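You operate a simulated robot arm through the tools that you are given. There is no shell and no other tool. Be economical: measure what you need, move in short steps, check, and stop when the job is done.

You run a simulated robot arm. Do the job below in one go: nothing can be reset, and whatever is moved stays where it is left.

JOB
Shut the mill drawer.

It is judged by the outcome, as a careful person would: the job done as asked, and still so three seconds after it is handed in. It fails if anything else is knocked over, pushed out of place, dropped, spilled or broken.

ROBOT AND FRAMES
A 7-joint arm with a two-finger parallel gripper, fixed in place. Base frame: the origin is at the foot of the arm, x ahead of it, y to its left, z up; the work surface is at about z = 880. Readings come in mm, rad, newtons and seconds.
Its first joint turns from -2.897 to 2.897 rad. Payload 4.4 kg.
The TCP is the grasp point between the finger pads, 23 mm short of the fingertips. In the tool frame z runs along the fingers and y along their closing line. The gripper opens to 94 mm. The fingers are 38 mm wide and 10 mm thick; the gripper's body (54 by 96 mm) begins 39 mm behind the TCP.
Orientation is that of the tool frame in the base frame, as a unit quaternion [w, x, y, z]. With the fingers straight down and closing along the base's y, the tool's x points along the base's -x, its y along +y and its z along -z.

CONTROLS
- The arm moves only by the tool move_arm. Its argument "series" is text: rows parted by semicolons, each of 7 numbers parted by spaces: the gripper command, from -1 (shut) to 1 (fully open), values between in proportion, then the shift along the tool's x, y, z in m, then the turn, a rotation vector about the tool's x, y, z in rad. In form: fingers x y z wx wy wz; .... A call has 1 to 10 rows; each row shifts and turns the commanded pose from where the row before left it, along the tool's axes as they then stand. Each row takes 0.2 s and may step no farther than 50 mm and 0.15 rad from the row before; otherwise, or with a gripper value out of range, the whole call is refused. A pose out of reach is approached as far as the arm can. The call stops where the force on the tool passes 40 N (or 10 N more than at its start, if that is more) or the arm is blocked; 0.2 s more then pass. The fingers move at their own pace (about 72 mm/s each) and stop on an object; they squeeze with about 37 N. The grip force told is the motor's: it shows also when the fingers shut on nothing. Time passes only in rows, and 0.2 s behind the last, so rows that do not move let the fingers close. The reply holds the time, the measured pose of the TCP, the force on the tool along the base axes, the opening and the grip force, in the units named above and with some noise, and new pictures: "pictures" is both (left out), scene, wrist or none.
- Cameras (640 x 400 px; columns grow to the right, rows downward): "scene" is fixed at [383.6, -503.9, 1439.5]; the picture's right is [0.98, 0.21, 0.00], its down [0.06, -0.30, -0.95] and it looks along [-0.20, 0.93, -0.31] (base axes); focal length 356 px, centre (320, 200). "wrist" rides on the gripper at [86, 16, -75] in the tool frame; the picture's right is [-0.18, 0.98, 0.00], its down [-0.58, -0.11, -0.81] and it looks along [-0.79, -0.15, 0.59] (tool axes); focal length 243 px, centre (320, 200).
- pixel_to_xyz(camera, pixels): for up to 12 pixels [column, row] of the newest picture of that camera ("zoom" is the newest enlarged one), the place [x, y, z] in the base frame of the surface seen there, good to about 3 mm, but the place of the scene camera against the robot may be out by one fixed shift of up to 18 mm in any direction. It takes no simulated time.
- enlarge(camera, box): a new picture of the part [left, top, right, bottom] of that camera's present view, enlarged. It takes no simulated time.
- job_done(): hands the job in; it is judged then, once.

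Go step by step. Measure first, check grasps and placings, and put right what went wrong. The budget is 60 turns and 170 pictures, counting those below and the enlarged ones. Unless the task says otherwise, let go and move clear before handing in, and close with one line.

The tools are called by a JSON object that holds its "op" and its "data". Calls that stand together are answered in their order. move_arm: Moves the arm, as the interface text tells. Its arguments: {"type":"object","properties":{"series":{"type":"string"},"pictures":{"type":"string","enum":["both","scene","wrist","none"]}},"required":["series"]} The other tools are called the same way: pixel_to_xyz (camera, pixels) gives the place of the surface under pixels of a picture; enlarge (camera, box) takes an enlarged picture of a part of a camera's view; job_done () hands the job in.

At the start:

```text
time: 0.0
ee_pos: [238.7, 476.1, 1088.1]
tcp_rot: [0.0, 0.0, 1.0, 0.0]
wrist_force: [0.2, 0.4, 0.3]
finger_gap: 94.0
grasp_force: 0.0
```

scene: 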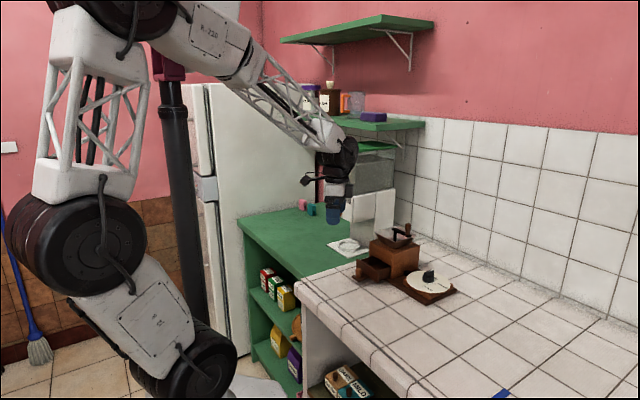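
wrist: 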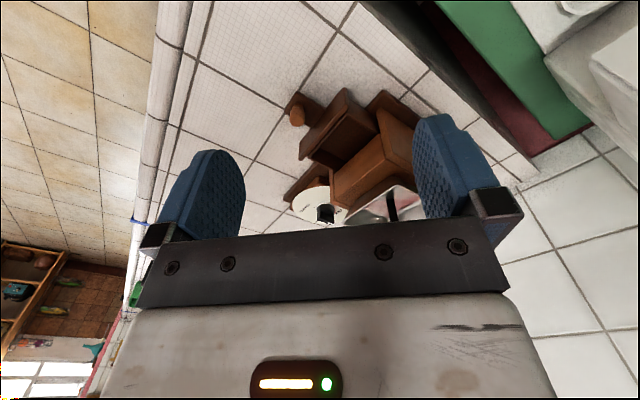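

The mill stands on the tiles around scene pixel (390,260), with its drawer open toward (372,270). I'll enlarge both views to look closer.

{"op": "enlarge", "data": {"camera": "scene", "box": [320, 200, 480, 320]}}

{"op": "enlarge", "data": {"camera": "wrist", "box": [240, 60, 440, 240]}}

```text
3.33 times, centred on (400, 260) of scene
```

zoom: 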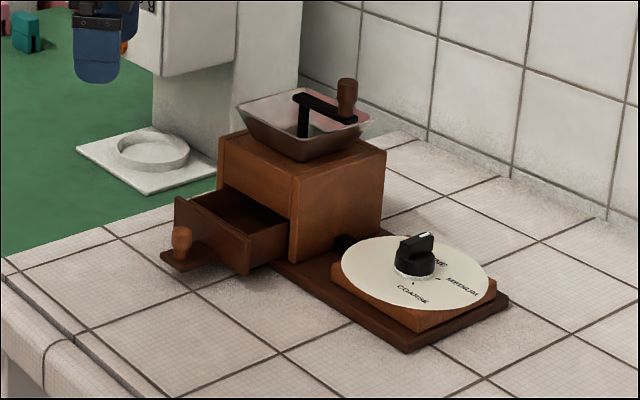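

```text
2.22 times, centred on (340, 150) of wrist
```

zoom: 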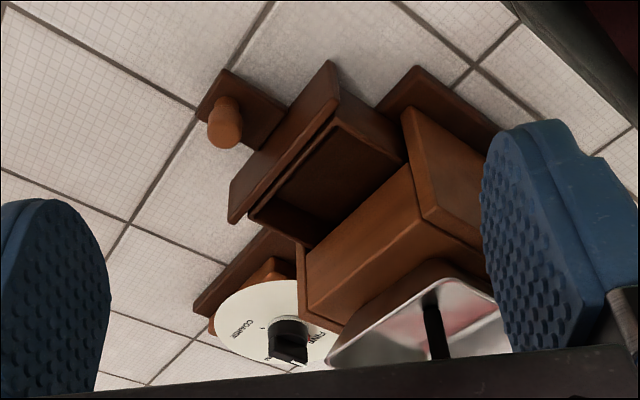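

The zooms show the drawer open, with a small plate and upright knob sticking out from its front (wrist zoom (225,120)). I'll measure the parts with the wrist camera.

{"op": "pixel_to_xyz", "data": {"camera": "zoom", "pixels": [[329, 68], [235, 218], [340, 100], [255, 215], [225, 105], [225, 140], [230, 75], [200, 110], [405, 115], [300, 250], [310, 310], [425, 180]]}}

{"op": "pixel_to_xyz", "data": {"camera": "scene", "pixels": [[365, 260], [381, 282], [365, 259], [364, 265], [386, 280], [375, 233], [392, 245], [416, 240], [405, 266], [405, 261], [374, 251], [430, 278]]}}

```text
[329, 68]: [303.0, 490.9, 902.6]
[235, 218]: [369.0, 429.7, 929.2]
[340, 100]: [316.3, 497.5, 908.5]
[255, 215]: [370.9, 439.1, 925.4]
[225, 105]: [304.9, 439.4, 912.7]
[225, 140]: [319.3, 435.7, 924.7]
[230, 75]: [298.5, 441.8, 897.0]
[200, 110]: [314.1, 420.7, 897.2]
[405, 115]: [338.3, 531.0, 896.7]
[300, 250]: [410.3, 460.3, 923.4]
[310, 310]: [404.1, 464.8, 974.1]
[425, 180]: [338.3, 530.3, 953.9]
```

```text
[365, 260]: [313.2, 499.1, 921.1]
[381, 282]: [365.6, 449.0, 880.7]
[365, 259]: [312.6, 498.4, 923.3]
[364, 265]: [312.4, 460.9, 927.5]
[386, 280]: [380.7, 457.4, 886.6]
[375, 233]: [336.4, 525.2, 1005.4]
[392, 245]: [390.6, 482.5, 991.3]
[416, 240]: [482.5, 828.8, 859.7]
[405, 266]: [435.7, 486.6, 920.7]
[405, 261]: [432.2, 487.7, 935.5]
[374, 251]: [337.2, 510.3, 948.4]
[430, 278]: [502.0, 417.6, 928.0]
```

The drawer front runs from about (306,493) to (369,430), its top is at z≈929, and it needs to move about 50 mm along (+0.7,+0.7). I'll turn the tool 45° and tilt it so the fingers straddle the knob and the hand clears the mill, staying high and starting in front of the drawer.

{"op": "move_arm", "data": {"series": "0.4 -0.023 -0.031 0 0 0 0; 0.4 -0.023 -0.031 0 0 0 0; 0.4 0 0 0 0 0 -0.131; 0.4 0 0 0 0 0 -0.131; 0.4 0 0 0 0 0 -0.131; 0.4 0 0 0 0 0 -0.131; 0.4 0 0 0 0 0 -0.131; 0.4 0 0 0 0 0 -0.13; 0.4 0 0 0.03 0 0 0; 0.4 0 0 0 0 0 0"}}

```text
time: 2.2
ee_pos: [282.6, 415.6, 1056.7]
tcp_rot: [0.0, -0.383, 0.924, 0.001]
wrist_force: [1.4, 0.6, -0.3]
finger_gap: 66.0
grasp_force: 0.0
```

scene: 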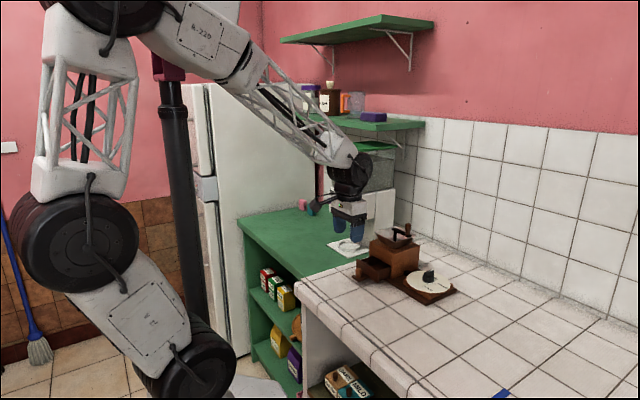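
wrist: 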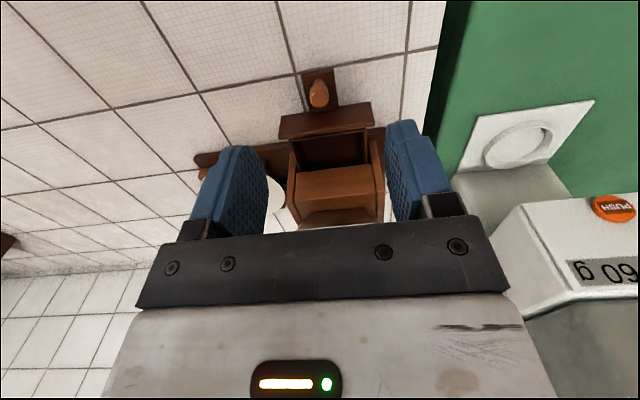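

The tool now faces the drawer squarely, with the knob at wrist (319,93) and the drawer front at (325,120). I'll refine the measurements.

{"op": "enlarge", "data": {"camera": "wrist", "box": [250, 50, 410, 230]}}

{"op": "pixel_to_xyz", "data": {"camera": "wrist", "pixels": [[281, 119], [369, 106], [283, 134], [369, 121], [319, 90], [304, 75], [332, 70], [338, 100], [294, 170], [378, 165], [310, 108], [311, 220]]}}

```text
2.22 times, centred on (330, 140) of wrist
```

zoom: 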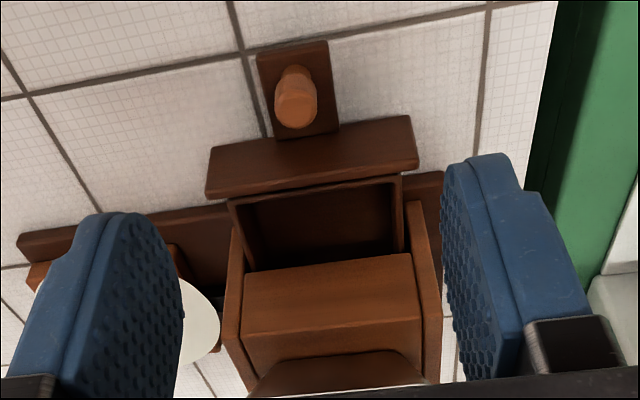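

```text
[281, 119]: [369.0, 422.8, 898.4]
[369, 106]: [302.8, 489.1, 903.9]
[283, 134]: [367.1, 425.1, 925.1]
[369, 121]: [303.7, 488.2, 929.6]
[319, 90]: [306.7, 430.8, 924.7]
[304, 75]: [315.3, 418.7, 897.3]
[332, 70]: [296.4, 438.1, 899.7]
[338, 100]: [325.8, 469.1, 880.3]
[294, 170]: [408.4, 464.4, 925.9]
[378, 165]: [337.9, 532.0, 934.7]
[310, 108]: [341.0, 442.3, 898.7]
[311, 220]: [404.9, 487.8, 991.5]
```

The front's centre is about (336,456), facing squarely, with the knob plate only ~27 mm wide in its middle. I'll shift 9 mm sideways, narrow the gap, come down partway and tilt.

{"op": "move_arm", "data": {"series": "0.2 0 -0.009 0.02 0 0 0; 0.2 0 0 0.03 0 0 0; 0.2 0 0 0 0 -0.133 0; 0.2 0 0 0 0 -0.133 0; 0.2 0 0 0 0 -0.134 0; 0.2 0 0 0 0 0 0"}}

```text
time: 3.6
ee_pos: [290.4, 406.8, 1007.9]
tcp_rot: [0.184, -0.376, 0.905, 0.076]
wrist_force: [0.4, -0.3, 0.0]
finger_gap: 56.4
grasp_force: 0.1
```

scene: 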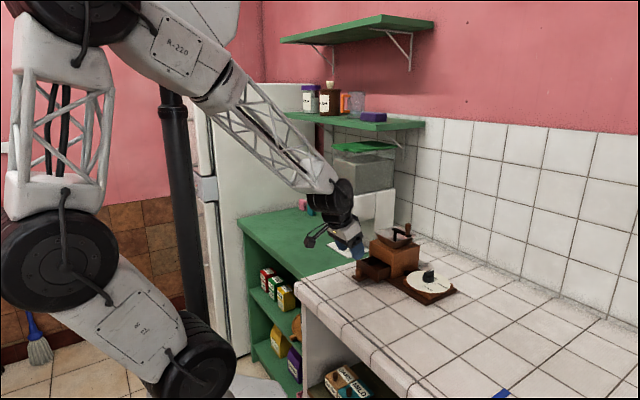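
wrist: 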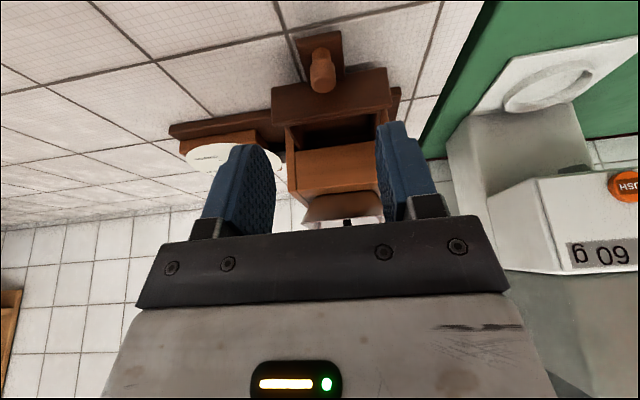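

The tilt is right (the tool axis leans toward the mill) and the side offset is within 3 mm. I'll go straight down to z≈925 in front of the drawer, about 40 mm short of touching it.

{"op": "move_arm", "data": {"series": "0.2 0.0108 0.0025 0.0255 0 0 0; 0.2 0.0108 0 0.0255 0 0 0; 0.2 0.0108 0 0.0255 0 0 0; 0.2 0 0 0 0 0 0"}}

```text
time: 4.6
ee_pos: [289.5, 407.8, 924.6]
tcp_rot: [0.183, -0.376, 0.905, 0.076]
wrist_force: [-0.3, 0.3, -0.6]
finger_gap: 56.3
grasp_force: 0.0
```

scene: 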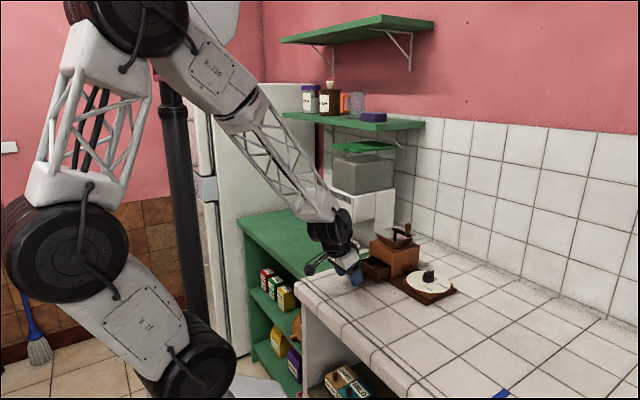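
wrist: 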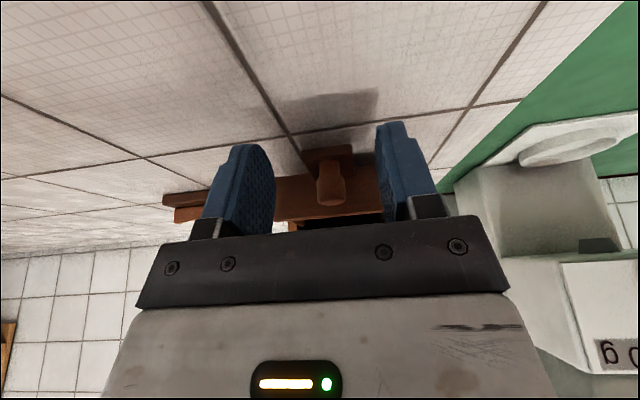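

The knob at wrist (330,185) sits between the two fingers and nothing is touching. I'll move 45 mm forward in small steps to make contact.

{"op": "move_arm", "data": {"series": "0.2 -0.0092 0 0.0039 0 0 0; 0.2 -0.0092 0 0.0039 0 0 0; 0.2 -0.0092 0 0.0039 0 0 0; 0.2 -0.0074 0 0.0031 0 0 0; 0.2 -0.0046 0 0.0019 0 0 0; 0.2 -0.0046 0 0.0019 0 0 0"}}

{"op": "enlarge", "data": {"camera": "scene", "box": [320, 200, 480, 320]}}

```text
time: 6.0
ee_pos: [322.6, 443.5, 924.8]
tcp_rot: [0.184, -0.375, 0.905, 0.076]
wrist_force: [-0.4, 0.6, -0.2]
finger_gap: 56.5
grasp_force: 0.1
```

scene: 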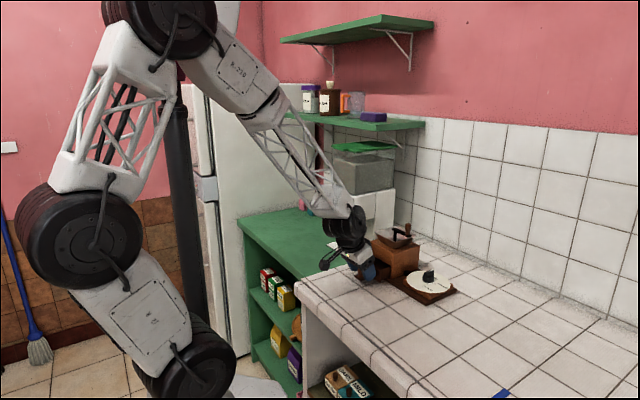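
wrist: 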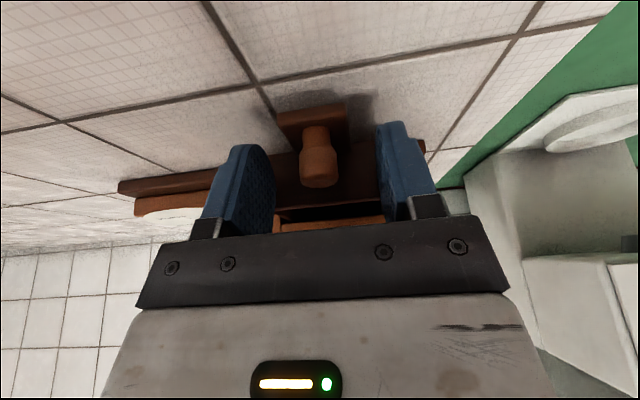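

```text
3.33 times, centred on (400, 260) of scene
```

zoom: 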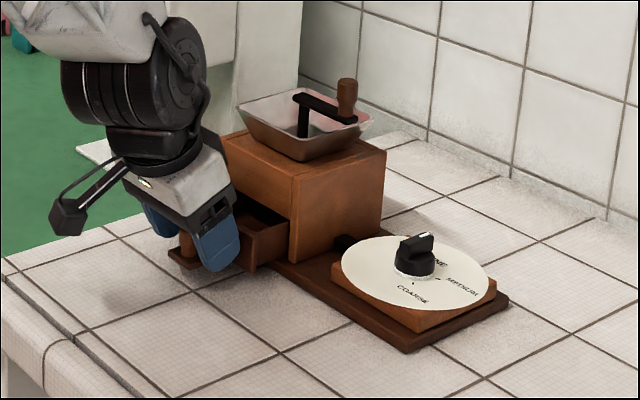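

No contact force yet, and the finger tips are right at the drawer front (zoom (225,250)). I'll go on in 4 mm steps.

{"op": "move_arm", "data": {"series": "0.2 -0.0037 0 0.0016 0 0 0; 0.2 -0.0037 0 0.0016 0 0 0; 0.2 -0.0037 0 0.0016 0 0 0; 0.2 -0.0037 0 0.0016 0 0 0; 0.2 -0.0037 0 0.0016 0 0 0"}}

{"op": "enlarge", "data": {"camera": "scene", "box": [320, 200, 480, 320]}}

```text
time: 7.2
ee_pos: [336.6, 458.9, 925.1]
tcp_rot: [0.183, -0.375, 0.906, 0.076]
wrist_force: [-0.3, 0.6, 0.9]
finger_gap: 56.3
grasp_force: 0.1
```

scene: 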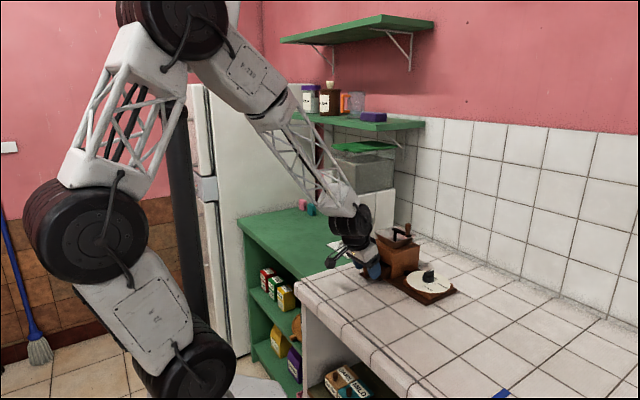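
wrist: 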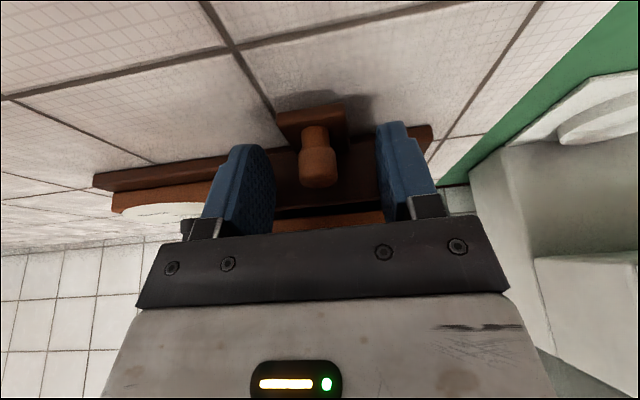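

```text
3.33 times, centred on (400, 260) of scene
```

zoom: 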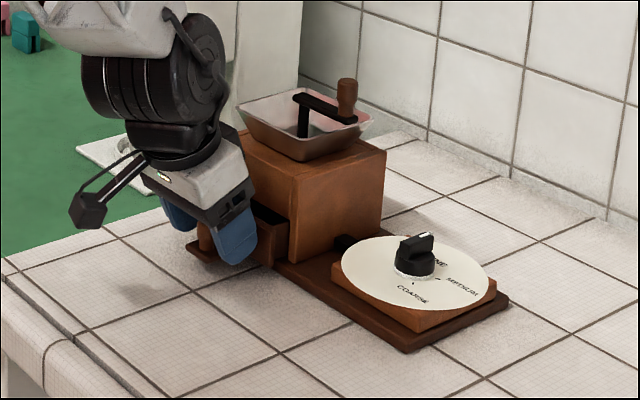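

The drawer is sliding in with almost no force and the mill hasn't moved. The knob stays fixed relative to the fingers at wrist (318,165), so I'll keep going.

{"op": "move_arm", "data": {"series": "0.2 -0.0037 0 0.0016 0 0 0; 0.2 -0.0037 0 0.0016 0 0 0; 0.2 -0.0037 0 0.0016 0 0 0; 0.2 -0.0028 0 0.0012 0 0 0"}}

{"op": "enlarge", "data": {"camera": "scene", "box": [320, 200, 480, 320]}}

```text
time: 8.2
ee_pos: [348.3, 467.9, 925.0]
tcp_rot: [0.183, -0.376, 0.905, 0.077]
wrist_force: [-0.8, -0.2, -0.2]
finger_gap: 56.4
grasp_force: 0.1
```

scene: 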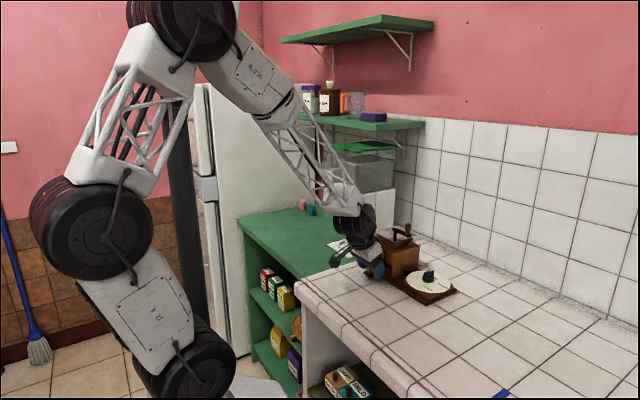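
wrist: 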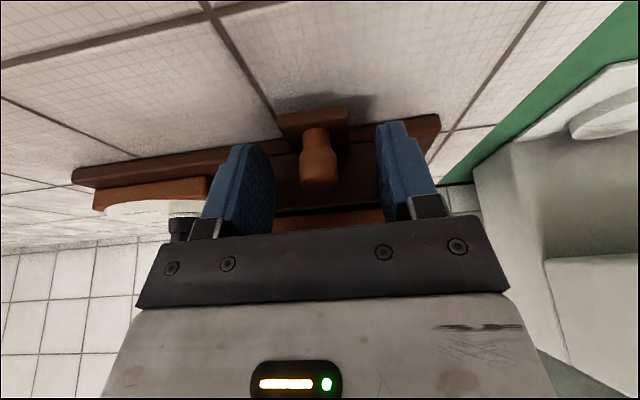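

```text
3.33 times, centred on (400, 260) of scene
```

zoom: 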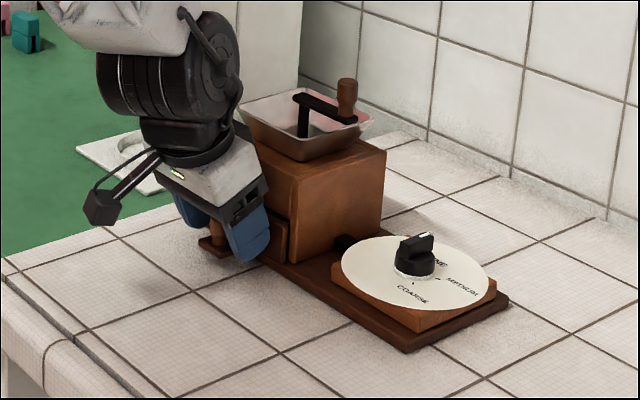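

The drawer looks nearly in (zoom (275,240)). I'll take small 2 mm steps and watch the force and the mill.

{"op": "move_arm", "data": {"series": "0.2 -0.0018 0 0.0008 0 0 0; 0.2 -0.0018 0 0.0008 0 0 0; 0.2 -0.0018 0 0.0008 0 0 0", "pictures": "wrist"}}

{"op": "enlarge", "data": {"camera": "scene", "box": [350, 220, 430, 280]}}

```text
time: 9.0
ee_pos: [351.8, 470.9, 924.8]
tcp_rot: [0.183, -0.376, 0.905, 0.077]
wrist_force: [-23.1, -17.7, 10.4]
finger_gap: 55.9
grasp_force: 0.1
```

wrist: 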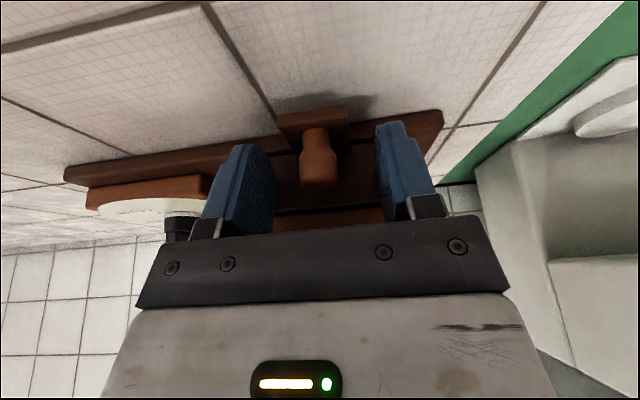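

```text
6.67 times, centred on (390, 250) of scene
```

zoom: 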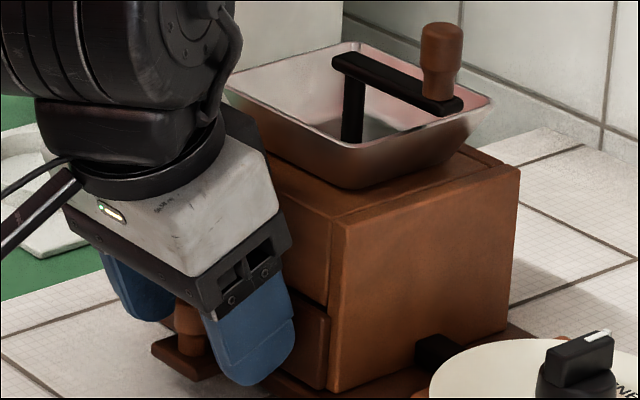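

The force rose to about 30 N against a hard stop, and the front looks home against the body. I'll back off straight out to check that it stays shut.

{"op": "move_arm", "data": {"series": "0.2 0.0046 0 -0.0019 0 0 0; 0.2 0.0092 0 -0.0039 0 0 0; 0.2 0.0184 0 -0.0078 0 0 0; 0.2 0.0276 0 -0.0117 0 0 0; 0.2 0.0276 0 -0.0117 0 0 0; 0.2 0 0 0 0 0 0"}}

{"op": "enlarge", "data": {"camera": "scene", "box": [350, 220, 430, 280]}}

{"op": "enlarge", "data": {"camera": "wrist", "box": [240, 120, 400, 240]}}

```text
time: 10.4
ee_pos: [285.1, 407.5, 924.4]
tcp_rot: [0.183, -0.375, 0.905, 0.076]
wrist_force: [0.5, -0.7, -0.4]
finger_gap: 56.6
grasp_force: 0.0
```

scene: 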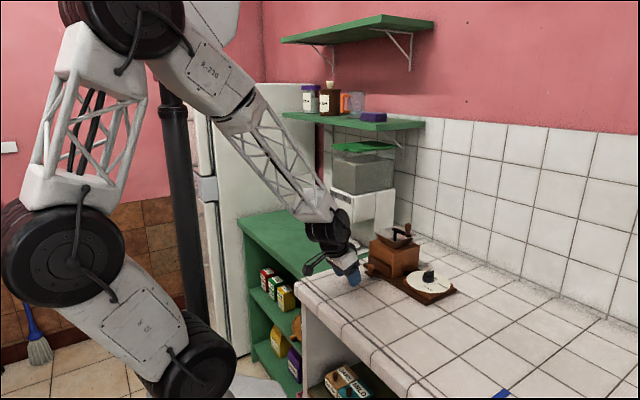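
wrist: 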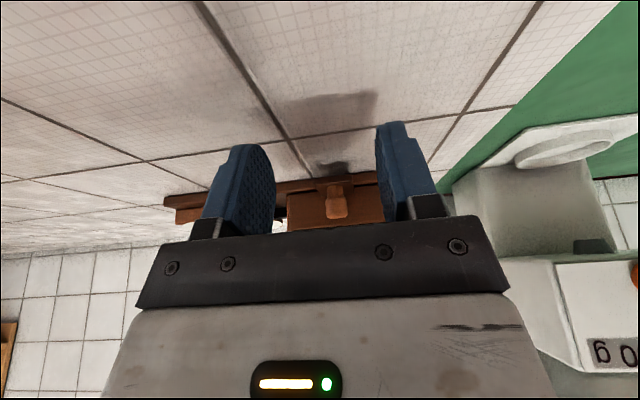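

```text
6.67 times, centred on (390, 250) of scene
```

zoom: 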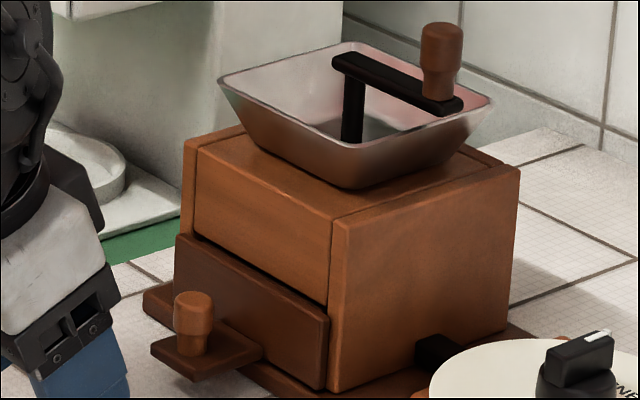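

```text
3.33 times, centred on (320, 180) of wrist
```

zoom: 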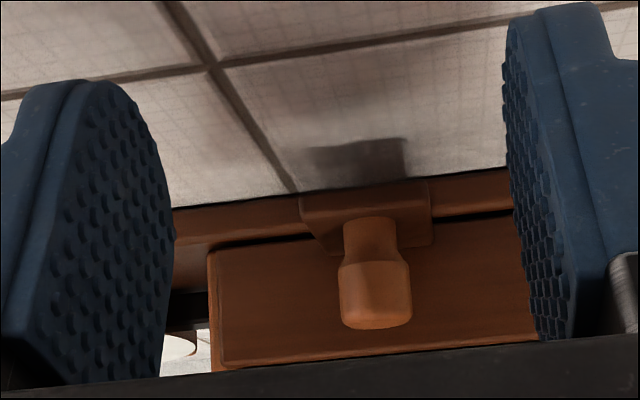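

The front sits against the body all along its edge (zoom (328,330)) and the mill hasn't shifted. I'll raise the arm, let some time pass, and check from above that it hasn't crept open.

{"op": "move_arm", "data": {"series": "0.2 -0.0156 0 -0.0368 0 0 0; 0.2 -0.0156 0 -0.0368 0 0 0; 0.2 -0.0156 0 -0.0368 0 0 0; 0.2 0 0 0 0 0.133 0; 0.2 0 0 0 0 0.133 0; 0.2 0 0 0 0 0.134 0; 0.2 0 0 0 0 0 0; 0.2 0 0 0 0 0 0; 0.2 0 0 0 0 0 0; 0.2 0 0 0 0 0 0"}}

{"op": "enlarge", "data": {"camera": "scene", "box": [350, 220, 430, 280]}}

{"op": "enlarge", "data": {"camera": "wrist", "box": [250, 50, 410, 230]}}

```text
time: 12.6
ee_pos: [286.6, 404.0, 1043.6]
tcp_rot: [0.0, -0.382, 0.924, 0.0]
wrist_force: [0.6, 0.4, 0.5]
finger_gap: 56.3
grasp_force: 0.0
```

scene: 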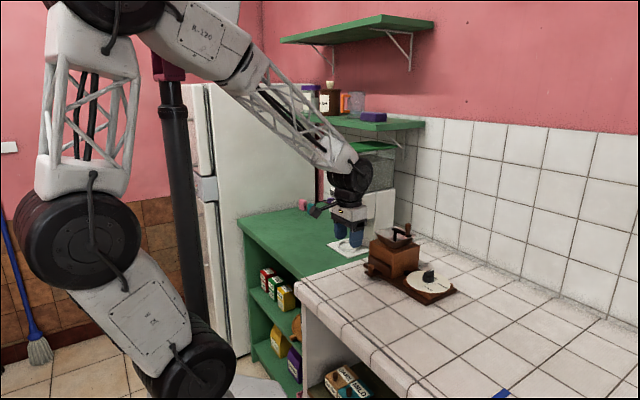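
wrist: 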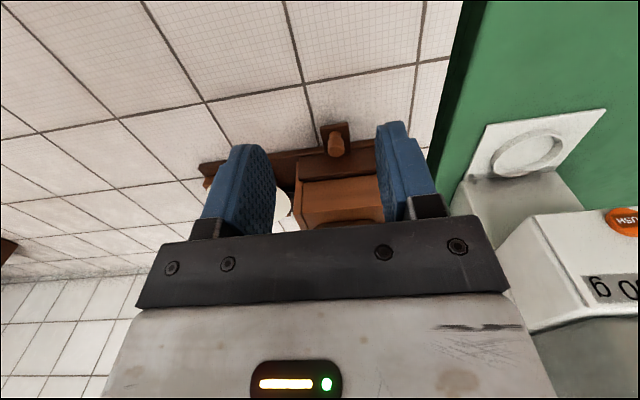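

```text
6.67 times, centred on (390, 250) of scene
```

zoom: 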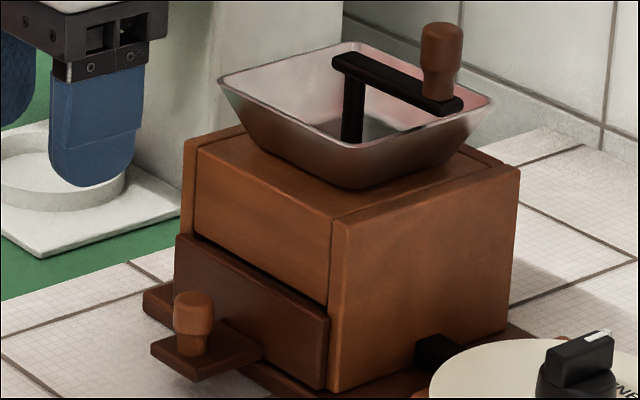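

```text
2.22 times, centred on (330, 140) of wrist
```

zoom: 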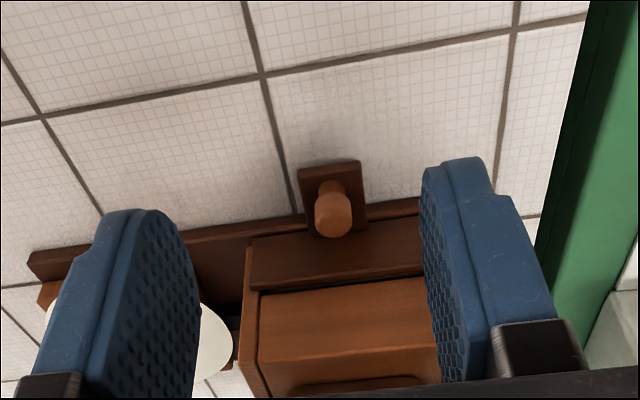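

From above there is no gap between the drawer front and the body. Over two seconds after release the drawer hasn't moved, the mill is where it was, and the arm is clear, so I'm handing in.

{"op": "job_done", "data": {}}

```text
The job is handed in.
```

The mill drawer is shut: it went in until it hit a firm stop and stayed closed after I let go. The mill didn't move and nothing else was touched.
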